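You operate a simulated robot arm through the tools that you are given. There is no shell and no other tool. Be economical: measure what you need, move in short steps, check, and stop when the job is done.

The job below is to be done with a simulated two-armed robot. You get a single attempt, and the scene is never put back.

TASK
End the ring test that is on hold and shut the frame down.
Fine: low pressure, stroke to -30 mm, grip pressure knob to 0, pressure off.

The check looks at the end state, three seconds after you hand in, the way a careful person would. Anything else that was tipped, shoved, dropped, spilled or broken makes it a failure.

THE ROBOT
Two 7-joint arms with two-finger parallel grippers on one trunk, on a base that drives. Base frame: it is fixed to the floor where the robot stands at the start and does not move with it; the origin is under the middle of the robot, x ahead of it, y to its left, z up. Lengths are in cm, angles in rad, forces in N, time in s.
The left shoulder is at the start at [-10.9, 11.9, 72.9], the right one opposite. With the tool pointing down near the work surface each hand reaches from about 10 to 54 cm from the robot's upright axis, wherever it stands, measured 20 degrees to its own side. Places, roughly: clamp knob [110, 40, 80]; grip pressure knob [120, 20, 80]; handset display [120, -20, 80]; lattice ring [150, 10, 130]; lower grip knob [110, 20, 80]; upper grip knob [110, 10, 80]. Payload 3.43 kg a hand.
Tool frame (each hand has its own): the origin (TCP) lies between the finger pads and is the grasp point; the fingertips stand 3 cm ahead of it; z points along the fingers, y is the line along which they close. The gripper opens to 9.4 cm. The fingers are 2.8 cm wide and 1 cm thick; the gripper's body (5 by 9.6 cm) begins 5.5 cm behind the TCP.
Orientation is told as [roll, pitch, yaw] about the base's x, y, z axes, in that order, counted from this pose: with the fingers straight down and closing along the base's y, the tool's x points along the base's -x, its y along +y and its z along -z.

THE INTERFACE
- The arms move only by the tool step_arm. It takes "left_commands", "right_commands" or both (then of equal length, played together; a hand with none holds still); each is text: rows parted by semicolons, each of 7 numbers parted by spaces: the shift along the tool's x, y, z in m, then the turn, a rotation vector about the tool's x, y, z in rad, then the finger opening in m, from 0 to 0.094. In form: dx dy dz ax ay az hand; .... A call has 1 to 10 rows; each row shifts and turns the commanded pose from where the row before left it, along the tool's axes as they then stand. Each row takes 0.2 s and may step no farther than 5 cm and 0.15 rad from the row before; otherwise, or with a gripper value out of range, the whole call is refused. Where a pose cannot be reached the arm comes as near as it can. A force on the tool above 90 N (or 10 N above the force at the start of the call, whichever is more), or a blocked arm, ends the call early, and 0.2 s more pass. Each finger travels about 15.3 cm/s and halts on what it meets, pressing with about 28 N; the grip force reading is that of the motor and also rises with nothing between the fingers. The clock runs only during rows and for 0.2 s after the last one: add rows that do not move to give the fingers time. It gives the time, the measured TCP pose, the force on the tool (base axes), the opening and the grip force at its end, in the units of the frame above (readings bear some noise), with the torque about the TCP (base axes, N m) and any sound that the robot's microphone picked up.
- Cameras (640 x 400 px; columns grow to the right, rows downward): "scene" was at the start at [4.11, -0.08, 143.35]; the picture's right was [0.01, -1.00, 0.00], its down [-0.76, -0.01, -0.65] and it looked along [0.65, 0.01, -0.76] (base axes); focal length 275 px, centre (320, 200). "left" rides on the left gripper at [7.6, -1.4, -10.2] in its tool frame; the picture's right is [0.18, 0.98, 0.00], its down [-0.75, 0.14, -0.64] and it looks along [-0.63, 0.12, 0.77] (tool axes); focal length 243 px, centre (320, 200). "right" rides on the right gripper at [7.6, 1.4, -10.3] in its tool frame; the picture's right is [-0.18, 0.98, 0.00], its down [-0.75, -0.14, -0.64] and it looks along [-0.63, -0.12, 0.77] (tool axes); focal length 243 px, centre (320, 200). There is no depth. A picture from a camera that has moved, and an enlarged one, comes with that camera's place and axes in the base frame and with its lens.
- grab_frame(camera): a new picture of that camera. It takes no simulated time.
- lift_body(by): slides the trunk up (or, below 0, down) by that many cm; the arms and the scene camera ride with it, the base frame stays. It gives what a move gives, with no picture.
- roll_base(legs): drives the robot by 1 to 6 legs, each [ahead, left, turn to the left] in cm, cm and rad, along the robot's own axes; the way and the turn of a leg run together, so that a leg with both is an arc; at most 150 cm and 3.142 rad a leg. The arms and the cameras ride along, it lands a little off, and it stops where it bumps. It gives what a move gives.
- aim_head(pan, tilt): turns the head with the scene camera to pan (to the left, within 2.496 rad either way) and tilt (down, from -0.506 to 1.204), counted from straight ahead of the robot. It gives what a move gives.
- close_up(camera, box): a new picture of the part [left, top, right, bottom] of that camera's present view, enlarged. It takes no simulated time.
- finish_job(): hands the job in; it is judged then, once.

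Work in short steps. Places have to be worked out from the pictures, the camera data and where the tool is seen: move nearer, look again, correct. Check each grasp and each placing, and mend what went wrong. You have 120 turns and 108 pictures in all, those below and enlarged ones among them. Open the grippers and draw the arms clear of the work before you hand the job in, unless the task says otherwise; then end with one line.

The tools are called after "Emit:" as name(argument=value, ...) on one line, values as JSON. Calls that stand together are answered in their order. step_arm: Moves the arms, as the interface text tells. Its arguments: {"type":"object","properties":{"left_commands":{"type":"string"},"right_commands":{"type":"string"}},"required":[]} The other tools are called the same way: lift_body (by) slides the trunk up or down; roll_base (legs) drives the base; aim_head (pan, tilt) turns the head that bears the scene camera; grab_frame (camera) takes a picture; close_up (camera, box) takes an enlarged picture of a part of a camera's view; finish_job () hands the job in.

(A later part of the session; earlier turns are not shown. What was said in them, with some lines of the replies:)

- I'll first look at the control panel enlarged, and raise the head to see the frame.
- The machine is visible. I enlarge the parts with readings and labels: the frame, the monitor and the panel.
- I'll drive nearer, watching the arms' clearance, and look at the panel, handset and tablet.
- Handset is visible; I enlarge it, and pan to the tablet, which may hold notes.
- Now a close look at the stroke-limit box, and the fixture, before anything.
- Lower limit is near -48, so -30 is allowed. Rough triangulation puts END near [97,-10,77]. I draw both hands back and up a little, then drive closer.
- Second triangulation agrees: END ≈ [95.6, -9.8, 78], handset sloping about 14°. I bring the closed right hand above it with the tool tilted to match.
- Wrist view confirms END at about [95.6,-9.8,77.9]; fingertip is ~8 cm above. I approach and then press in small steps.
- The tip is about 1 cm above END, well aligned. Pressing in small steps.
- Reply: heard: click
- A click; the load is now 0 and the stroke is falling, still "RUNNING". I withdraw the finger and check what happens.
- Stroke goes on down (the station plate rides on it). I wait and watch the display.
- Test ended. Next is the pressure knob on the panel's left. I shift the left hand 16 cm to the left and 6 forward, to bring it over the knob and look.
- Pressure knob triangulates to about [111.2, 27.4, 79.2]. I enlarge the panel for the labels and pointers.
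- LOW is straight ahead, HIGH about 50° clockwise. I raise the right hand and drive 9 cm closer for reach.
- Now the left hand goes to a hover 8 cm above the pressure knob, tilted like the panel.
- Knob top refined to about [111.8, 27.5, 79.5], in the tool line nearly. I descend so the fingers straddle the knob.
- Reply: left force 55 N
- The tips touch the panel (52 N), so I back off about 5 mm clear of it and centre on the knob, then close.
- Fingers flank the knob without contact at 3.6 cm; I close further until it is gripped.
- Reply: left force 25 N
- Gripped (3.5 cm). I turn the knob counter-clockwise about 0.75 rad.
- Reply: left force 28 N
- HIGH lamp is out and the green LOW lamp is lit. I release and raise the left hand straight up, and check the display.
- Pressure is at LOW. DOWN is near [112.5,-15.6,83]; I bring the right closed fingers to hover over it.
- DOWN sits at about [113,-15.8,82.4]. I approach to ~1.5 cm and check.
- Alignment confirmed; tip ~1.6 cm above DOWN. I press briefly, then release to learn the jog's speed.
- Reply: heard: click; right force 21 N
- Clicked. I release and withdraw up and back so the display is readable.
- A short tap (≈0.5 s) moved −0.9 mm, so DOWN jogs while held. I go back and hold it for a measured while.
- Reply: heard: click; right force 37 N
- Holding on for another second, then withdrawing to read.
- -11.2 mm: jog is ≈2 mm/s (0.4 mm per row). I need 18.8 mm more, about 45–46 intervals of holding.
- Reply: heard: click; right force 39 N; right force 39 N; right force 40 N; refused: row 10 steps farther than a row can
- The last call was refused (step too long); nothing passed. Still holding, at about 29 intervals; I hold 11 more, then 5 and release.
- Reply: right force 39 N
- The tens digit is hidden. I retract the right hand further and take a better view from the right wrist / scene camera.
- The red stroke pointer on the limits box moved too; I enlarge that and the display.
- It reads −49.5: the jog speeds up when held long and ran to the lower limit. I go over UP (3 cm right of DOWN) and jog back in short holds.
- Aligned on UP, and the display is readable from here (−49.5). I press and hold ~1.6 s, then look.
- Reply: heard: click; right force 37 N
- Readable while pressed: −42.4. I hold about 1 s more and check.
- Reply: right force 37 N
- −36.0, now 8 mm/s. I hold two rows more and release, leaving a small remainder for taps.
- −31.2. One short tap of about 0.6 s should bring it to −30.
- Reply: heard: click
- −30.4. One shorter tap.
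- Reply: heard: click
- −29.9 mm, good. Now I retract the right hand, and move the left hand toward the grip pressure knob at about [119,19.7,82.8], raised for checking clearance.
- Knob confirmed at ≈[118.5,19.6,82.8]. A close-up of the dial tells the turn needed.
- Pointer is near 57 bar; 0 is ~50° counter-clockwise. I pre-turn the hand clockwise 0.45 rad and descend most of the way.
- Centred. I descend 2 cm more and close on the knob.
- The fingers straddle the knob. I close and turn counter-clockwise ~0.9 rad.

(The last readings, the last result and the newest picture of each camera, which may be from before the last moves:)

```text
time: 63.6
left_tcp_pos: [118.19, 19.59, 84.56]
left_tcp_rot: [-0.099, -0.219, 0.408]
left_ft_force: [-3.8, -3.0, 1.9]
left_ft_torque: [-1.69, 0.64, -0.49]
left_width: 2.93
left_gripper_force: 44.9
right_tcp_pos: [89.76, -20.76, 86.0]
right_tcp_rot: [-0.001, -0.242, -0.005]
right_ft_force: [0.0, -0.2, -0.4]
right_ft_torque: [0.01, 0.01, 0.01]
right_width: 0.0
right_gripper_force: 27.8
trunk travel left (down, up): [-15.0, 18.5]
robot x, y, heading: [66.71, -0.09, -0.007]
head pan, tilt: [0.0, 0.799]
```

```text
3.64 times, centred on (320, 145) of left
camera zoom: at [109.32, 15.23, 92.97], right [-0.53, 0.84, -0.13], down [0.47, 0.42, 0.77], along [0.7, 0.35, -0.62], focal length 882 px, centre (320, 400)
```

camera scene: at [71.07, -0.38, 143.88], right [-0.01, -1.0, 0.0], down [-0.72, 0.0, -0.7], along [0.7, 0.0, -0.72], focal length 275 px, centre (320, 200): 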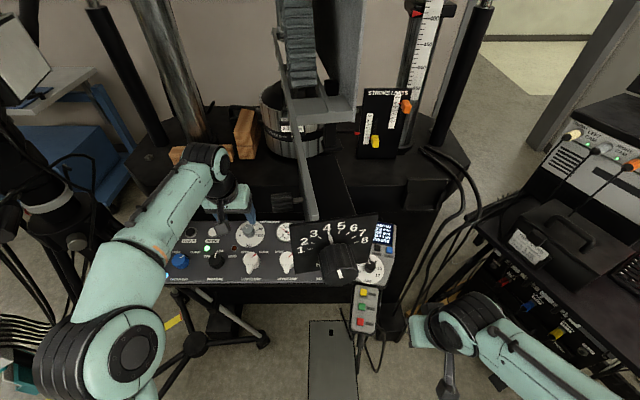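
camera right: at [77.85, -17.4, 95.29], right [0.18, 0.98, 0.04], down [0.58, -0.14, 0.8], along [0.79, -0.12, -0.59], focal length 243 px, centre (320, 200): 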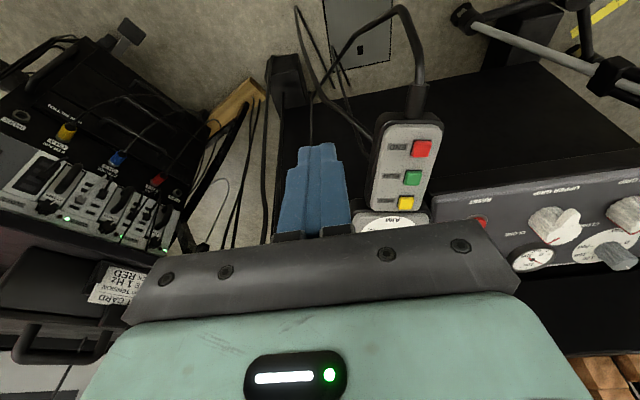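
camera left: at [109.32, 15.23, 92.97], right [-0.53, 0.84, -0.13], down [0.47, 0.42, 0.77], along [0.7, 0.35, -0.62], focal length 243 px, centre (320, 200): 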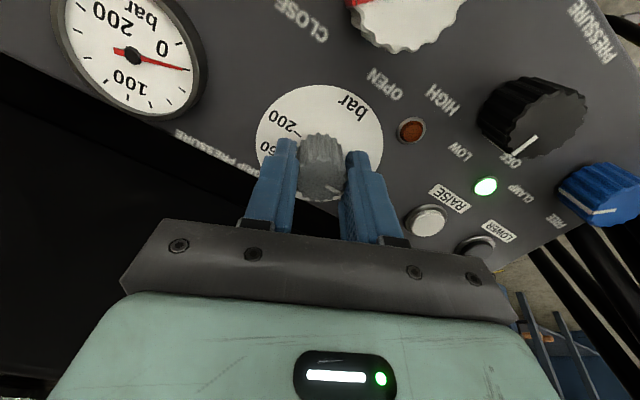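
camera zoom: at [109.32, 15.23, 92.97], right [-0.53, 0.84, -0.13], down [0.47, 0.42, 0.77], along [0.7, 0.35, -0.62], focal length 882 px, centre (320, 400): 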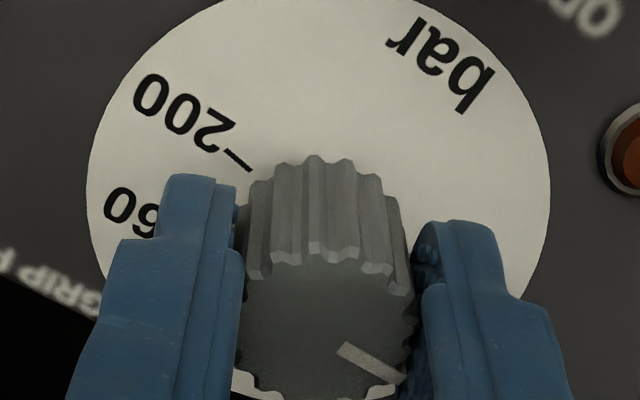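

The pointer is close to 0 now. I nudge a bit farther in case there's an end stop, then open and lift to read it.

Emit:
step_arm(left_commands="0 0 0 0 0 -0.05 0.015; 0 0 0 0 0 -0.04 0.015; 0 0 0 0 0 0 0.015")

Emit:
step_arm(left_commands="0 0 0 0 0 0 0.055; 0 0 0 0 0 0 0.055; 0 0 -0.03 0 0 0 0.055; 0 0 -0.045 0 0 0 0.055; 0 0 0 0 0 0.15 0.055; 0 0 0 0 0 0.15 0.055; 0 0 0 0 0 0.15 0.055; 0 0 0 0 0 0.09 0.055; 0 0 0 0 0 0 0.055")

Emit:
close_up(camera="left", box=[150, 20, 450, 180])

```text
time: 64.4
left_tcp_pos: [118.18, 19.49, 84.64]
left_tcp_rot: [-0.115, -0.213, 0.498]
left_ft_force: [-4.1, -4.7, 4.4]
left_ft_torque: [-1.59, 0.38, -0.41]
left_width: 2.92
left_gripper_force: 44.8
right_tcp_pos: [89.89, -20.84, 85.91]
right_tcp_rot: [-0.002, -0.24, -0.005]
right_ft_force: [-0.4, 0.4, 0.4]
right_ft_torque: [0.01, 0.02, -0.02]
right_width: 0.0
right_gripper_force: 28.1
trunk travel left (down, up): [-15.0, 18.5]
robot x, y, heading: [66.97, -0.51, -0.003]
head pan, tilt: [0.0, 0.799]
```

```text
time: 66.4
left_tcp_pos: [116.43, 19.54, 91.85]
left_tcp_rot: [0.011, -0.239, -0.056]
left_ft_force: [1.0, -0.3, -0.2]
left_ft_torque: [0.0, -0.02, 0.0]
left_width: 5.49
left_gripper_force: 0.0
right_tcp_pos: [89.98, -20.78, 85.94]
right_tcp_rot: [0.0, -0.241, -0.005]
right_ft_force: [-0.6, 0.8, 0.0]
right_ft_torque: [-0.05, -0.03, 0.01]
right_width: 0.03
right_gripper_force: 28.2
trunk travel left (down, up): [-15.0, 18.5]
robot x, y, heading: [66.41, -0.27, -0.005]
head pan, tilt: [0.0, 0.799]
```

```text
2.13 times, centred on (300, 100) of left
camera zoom: at [106.37, 18.54, 99.91], right [-0.12, 0.99, -0.03], down [0.59, 0.1, 0.8], along [0.8, 0.08, -0.59], focal length 518 px, centre (363, 413)
```

zoom: 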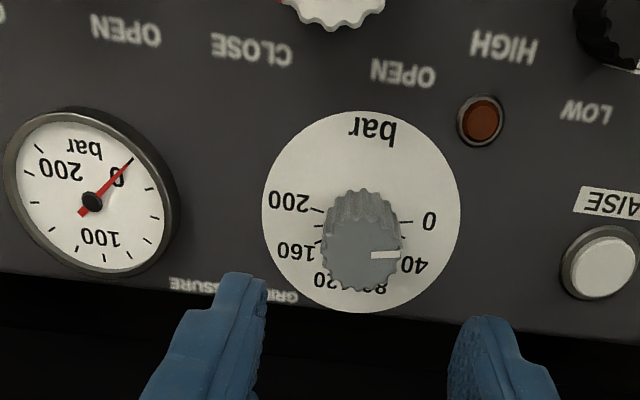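

Gauge now reads 0. I check the pointer precisely against the 0 tick.

Emit:
close_up(camera="left", box=[270, 65, 370, 170])

```text
3.81 times, centred on (320, 118) of left
camera zoom: at [106.37, 18.54, 99.91], right [-0.12, 0.99, -0.03], down [0.59, 0.1, 0.8], along [0.8, 0.08, -0.59], focal length 924 px, centre (320, 514)
```

zoom: 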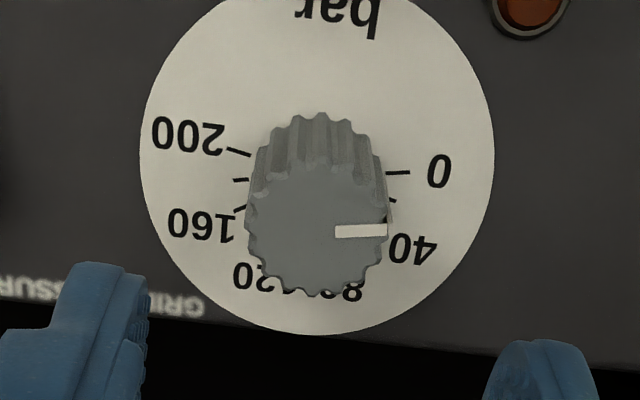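

The pointer aligns with the 0 tick and the gauge reads 0. Now the left hand goes back over the pressure knob to turn it to OFF.

Emit:
step_arm(left_commands="0 0 0 0 0 -0.05 0.055; 0.026 0.026 0.0056 0 0 0 0.055; 0.026 0.026 0.0056 0 0 0 0.055; 0.026 0.026 0.0056 0 0 0 0.055; 0 0 0 0 0 0.15 0.055; 0 0 0 0 0 0.15 0.055; 0 0 0 0 0 0.1 0.055; 0 0 0.03 0 0 0 0.055; 0 0 0 0 0 0 0.055")

Emit:
grab_frame(camera="left")

```text
time: 68.4
left_tcp_pos: [109.93, 27.35, 85.53]
left_tcp_rot: [0.096, -0.222, -0.417]
left_ft_force: [0.0, 0.8, -0.1]
left_ft_torque: [0.01, 0.02, 0.0]
left_width: 5.5
left_gripper_force: 0.1
right_tcp_pos: [89.85, -20.78, 85.93]
right_tcp_rot: [0.0, -0.241, -0.004]
right_ft_force: [0.5, -0.9, 0.0]
right_ft_torque: [0.05, 0.01, 0.01]
right_width: 0.01
right_gripper_force: 28.3
trunk travel left (down, up): [-15.0, 18.5]
robot x, y, heading: [66.98, 0.16, -0.008]
head pan, tilt: [0.0, 0.799]
```

```text
39 pictures are left
camera left: at [100.05, 29.05, 93.54], right [0.21, 0.98, 0.05], down [0.57, -0.17, 0.8], along [0.79, -0.14, -0.6], focal length 243 px, centre (320, 200)
```

left: 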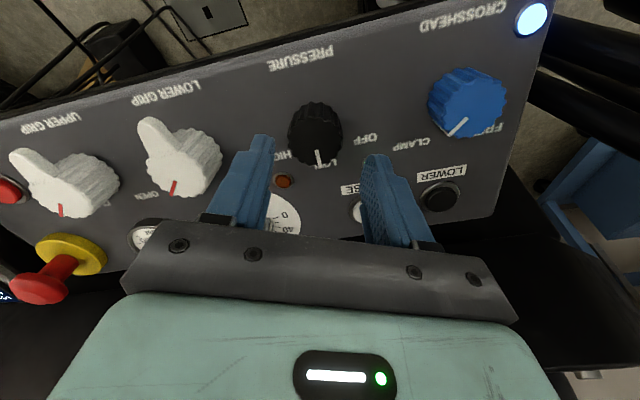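

Centred over the knob. Descend 3 cm, close, and turn counter-clockwise.

Emit:
step_arm(left_commands="0 0 0.02 0 0 0 0.055; 0 0 0.01 0 0 0 0.055; 0 0 0 0 0 0 0.035; 0 0 0 0 0 0 0.02; 0 0 0 0 0 0 0.02; 0 0 0 0 0 0 0.02")

Emit:
step_arm(left_commands="0 0 -0.001 0 0 -0.125 0.02; 0 0 0 0 0 -0.125 0.02; 0 0 0 0 0 -0.125 0.02; 0 0 0 0 0 -0.125 0.02; 0 0 0 0 0 -0.125 0.02; 0 0 0 0 0 -0.125 0.02; 0 0 0 0 0 -0.05 0.02; 0 0 0 0 0 0 0.02")

Emit:
grab_frame(camera="left")

```text
time: 69.8
left_tcp_pos: [110.59, 26.9, 82.45]
left_tcp_rot: [0.093, -0.219, -0.42]
left_ft_force: [-13.0, -23.7, -10.0]
left_ft_torque: [-0.13, -0.63, 0.09]
left_width: 3.57
left_gripper_force: 45.1
right_tcp_pos: [89.78, -21.05, 85.93]
right_tcp_rot: [0.001, -0.241, -0.005]
right_ft_force: [-0.8, 0.4, 0.0]
right_ft_torque: [0.02, 0.04, -0.02]
right_width: 0.01
right_gripper_force: 28.1
trunk travel left (down, up): [-15.0, 18.5]
robot x, y, heading: [67.04, 0.07, 0.0]
head pan, tilt: [0.0, 0.799]
```

```text
time: 71.6
left_tcp_pos: [110.56, 27.32, 82.51]
left_tcp_rot: [-0.092, -0.219, 0.406]
left_ft_force: [-6.7, -8.0, -14.4]
left_ft_torque: [-1.21, 0.84, -0.24]
left_width: 3.54
left_gripper_force: 44.9
right_tcp_pos: [89.76, -20.71, 85.88]
right_tcp_rot: [0.0, -0.241, -0.006]
right_ft_force: [-0.1, 0.1, 0.2]
right_ft_torque: [-0.01, 0.02, 0.0]
right_width: 0.01
right_gripper_force: 28.3
trunk travel left (down, up): [-15.0, 18.5]
robot x, y, heading: [66.91, -0.4, -0.006]
head pan, tilt: [0.0, 0.799]
```

```text
38 pictures are left
camera left: at [101.76, 23.13, 90.92], right [-0.53, 0.84, -0.13], down [0.47, 0.42, 0.77], along [0.7, 0.35, -0.62], focal length 243 px, centre (320, 200)
```

left: 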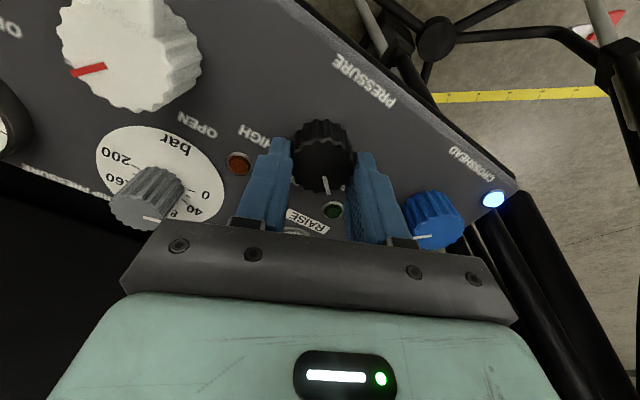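

Green lamp is off too. I release, lift, turn the hand back and read panel and display.

Emit:
step_arm(left_commands="0 0 0 0 0 0 0.06; 0 0 0 0 0 0 0.06; 0 0 -0.03 0 0 0 0.06; 0 0 -0.045 0 0 0 0.06; 0 0 0 0 0 0.15 0.06; 0 0 0 0 0 0.15 0.06; 0 0 0 0 0 0.1 0.06; 0.03 0 -0.02 0 0 0 0.06; 0 0 0 0 0 0 0.06")

Emit:
grab_frame(camera="left")

Emit:
close_up(camera="left", box=[240, 20, 440, 145])

Emit:
grab_frame(camera="scene")

Emit:
close_up(camera="scene", box=[350, 205, 420, 260])

```text
time: 73.6
left_tcp_pos: [105.45, 27.43, 91.1]
left_tcp_rot: [0.003, -0.239, -0.008]
left_ft_force: [-0.1, 0.2, 0.0]
left_ft_torque: [0.03, -0.01, 0.01]
left_width: 6.02
left_gripper_force: 0.0
right_tcp_pos: [90.03, -20.75, 85.97]
right_tcp_rot: [0.001, -0.241, -0.006]
right_ft_force: [0.7, 0.4, -0.4]
right_ft_torque: [0.0, -0.02, -0.01]
right_width: 0.0
right_gripper_force: 28.0
trunk travel left (down, up): [-15.0, 18.5]
robot x, y, heading: [66.55, -0.43, -0.008]
head pan, tilt: [0.0, 0.799]
```

```text
37 pictures are left
camera left: at [95.51, 26.03, 99.27], right [-0.17, 0.98, -0.04], down [0.58, 0.14, 0.8], along [0.8, 0.11, -0.59], focal length 243 px, centre (320, 200)
```

left: 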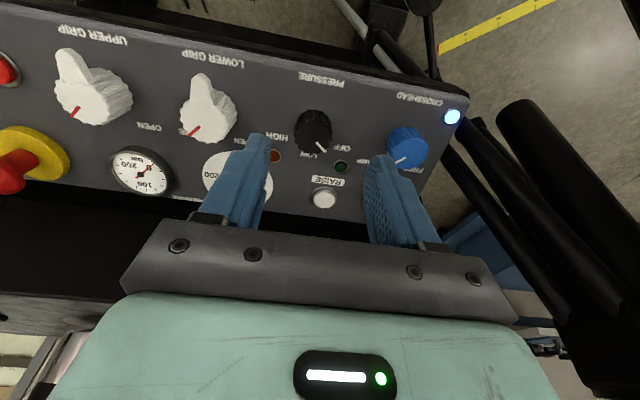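

```text
3.20 times, centred on (340, 82) of left
camera zoom: at [95.51, 26.03, 99.27], right [-0.17, 0.98, -0.04], down [0.58, 0.14, 0.8], along [0.8, 0.11, -0.59], focal length 776 px, centre (256, 576)
```

zoom: 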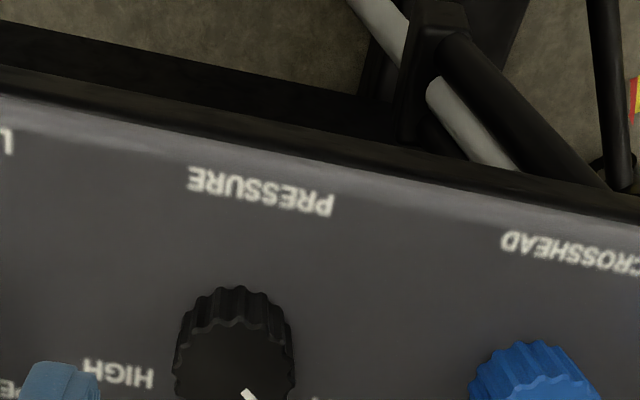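

```text
35 pictures are left
camera scene: at [71.19, -0.38, 143.87], right [-0.01, -1.0, 0.0], down [-0.72, 0.0, -0.7], along [0.7, 0.0, -0.72], focal length 275 px, centre (320, 200)
```

scene: 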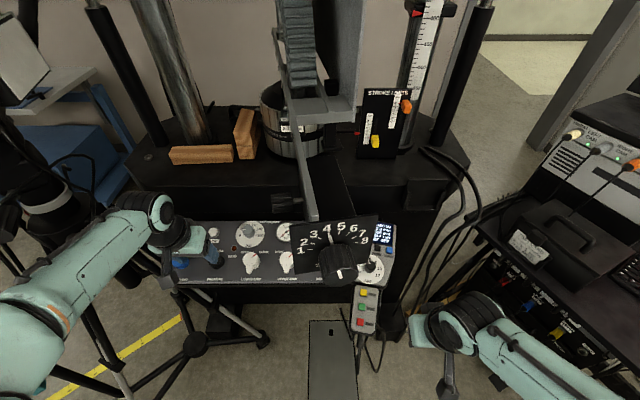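

```text
7.27 times, centred on (385, 232) of scene
camera zoom: at [71.19, -0.38, 143.87], right [-0.01, -1.0, 0.0], down [-0.72, 0.0, -0.7], along [0.7, 0.0, -0.72], focal length 1999 px, centre (-153, -36)
```

zoom: 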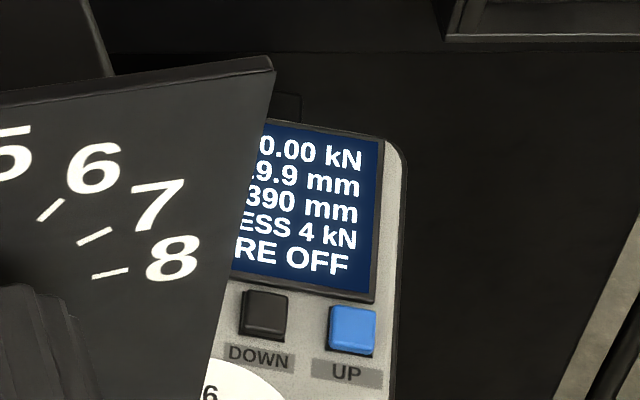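

Display shows PRESSURE OFF, −29.9 mm, 0 load; both lamps are out. I draw both arms back, open the grippers and back away.

Emit:
step_arm(left_commands="0.03 0 -0.035 0 0 0 0.06; 0.03 0 -0.035 0 0 0 0.06; 0.04 -0.01 -0.02 0 0 0 0.06; 0.04 -0.01 0 0 0 0 0.06", right_commands="0.02 0 -0.035 0 0 0 0; 0.02 0 -0.035 0 0 0 0; 0.02 0 -0.02 0 0 0 0.05; 0 0 0 0 0 0 0.08")

Emit:
roll_base(legs=[[-25, 0, 0]])

Emit:
aim_head(pan=0, tilt=0.5)

Emit:
grab_frame(camera="scene")

```text
time: 74.6
left_tcp_pos: [89.75, 25.47, 96.6]
left_tcp_rot: [-0.001, -0.241, -0.006]
left_ft_force: [0.0, 0.0, 0.4]
left_ft_torque: [0.01, -0.02, 0.02]
left_width: 6.01
left_gripper_force: 0.1
right_tcp_pos: [81.94, -20.82, 93.29]
right_tcp_rot: [0.0, -0.242, -0.006]
right_ft_force: [-0.8, -0.3, 0.4]
right_ft_torque: [0.03, 0.0, -0.03]
right_width: 8.0
right_gripper_force: 0.1
trunk travel left (down, up): [-15.0, 18.5]
robot x, y, heading: [66.83, -0.29, -0.002]
head pan, tilt: [0.0, 0.799]
```

```text
time: 76.4
left_tcp_pos: [64.55, 25.7, 96.66]
left_tcp_rot: [-0.001, -0.242, -0.006]
left_ft_force: [-0.8, -0.1, 1.3]
left_ft_torque: [0.03, -0.01, -0.01]
left_width: 5.98
left_gripper_force: 0.2
right_tcp_pos: [56.87, -20.77, 93.15]
right_tcp_rot: [-0.001, -0.24, -0.005]
right_ft_force: [0.5, -0.3, 0.0]
right_ft_torque: [-0.02, 0.02, 0.02]
right_width: 7.99
right_gripper_force: 0.1
trunk travel left (down, up): [-15.0, 18.5]
robot x, y, heading: [41.53, -0.1, -0.004]
head pan, tilt: [0.0, 0.799]
```

```text
time: 77.2
left_tcp_pos: [64.61, 25.51, 96.58]
left_tcp_rot: [0.001, -0.242, -0.005]
left_ft_force: [-0.3, 0.4, 0.4]
left_ft_torque: [0.01, 0.02, 0.01]
left_width: 6.01
left_gripper_force: 0.1
right_tcp_pos: [56.98, -20.72, 93.24]
right_tcp_rot: [0.001, -0.241, -0.006]
right_ft_force: [0.8, 0.3, -0.8]
right_ft_torque: [0.01, -0.01, 0.01]
right_width: 7.97
right_gripper_force: 0.0
trunk travel left (down, up): [-15.0, 18.5]
robot x, y, heading: [41.96, -0.01, -0.007]
head pan, tilt: [0.0, 0.499]
```

```text
33 pictures are left
camera scene: at [47.12, -0.27, 146.47], right [0.0, -1.0, 0.0], down [-0.48, 0.0, -0.88], along [0.88, 0.0, -0.48], focal length 275 px, centre (320, 200)
```

scene: 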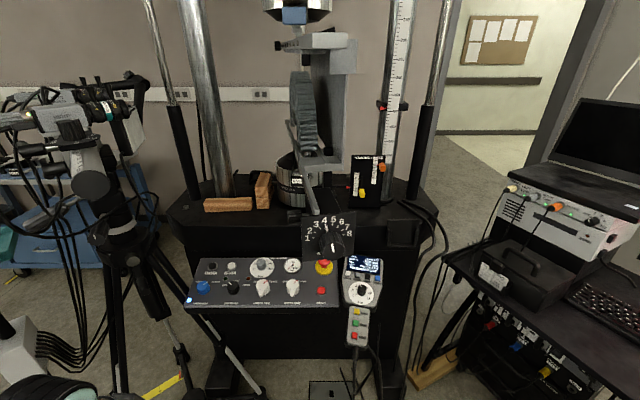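

All stands in order. One last close-up of panel and handset.

Emit:
close_up(camera="scene", box=[180, 245, 390, 350])

Emit:
close_up(camera="scene", box=[340, 250, 390, 280])

```text
3.05 times, centred on (285, 298) of scene
camera zoom: at [47.12, -0.27, 146.47], right [0.0, -1.0, 0.0], down [-0.48, 0.0, -0.88], along [0.88, 0.0, -0.48], focal length 838 px, centre (427, -97)
```

zoom: 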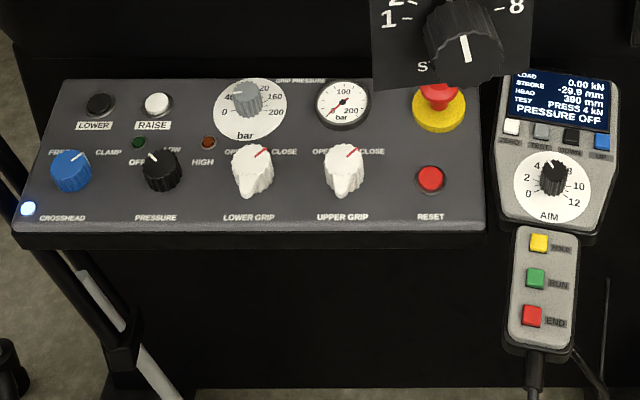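

```text
12.80 times, centred on (365, 265) of scene
camera zoom: at [47.12, -0.27, 146.47], right [0.0, -1.0, 0.0], down [-0.48, 0.0, -0.88], along [0.88, 0.0, -0.48], focal length 3518 px, centre (-256, -632)
```

zoom: 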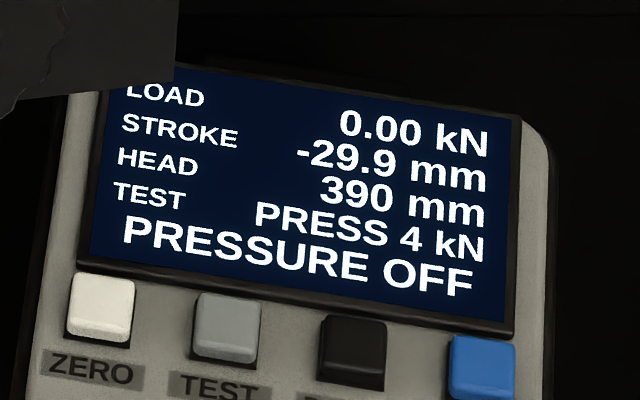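

The display reads PRESSURE OFF, −29.9 mm and 0.00 kN, the knob and gauge are at 0, and the arms are clear. I hand it in.

Emit:
finish_job()

```text
The job is handed in.
```

The ring test is ended and the frame is shut down: stroke −29.9 mm, load 0.00 kN, grip pressure knob and gauge at 0, pressure OFF; on the way down I held DOWN too long and the stroke ran to −49.5 mm, near the lower limit, before I jogged it back up.
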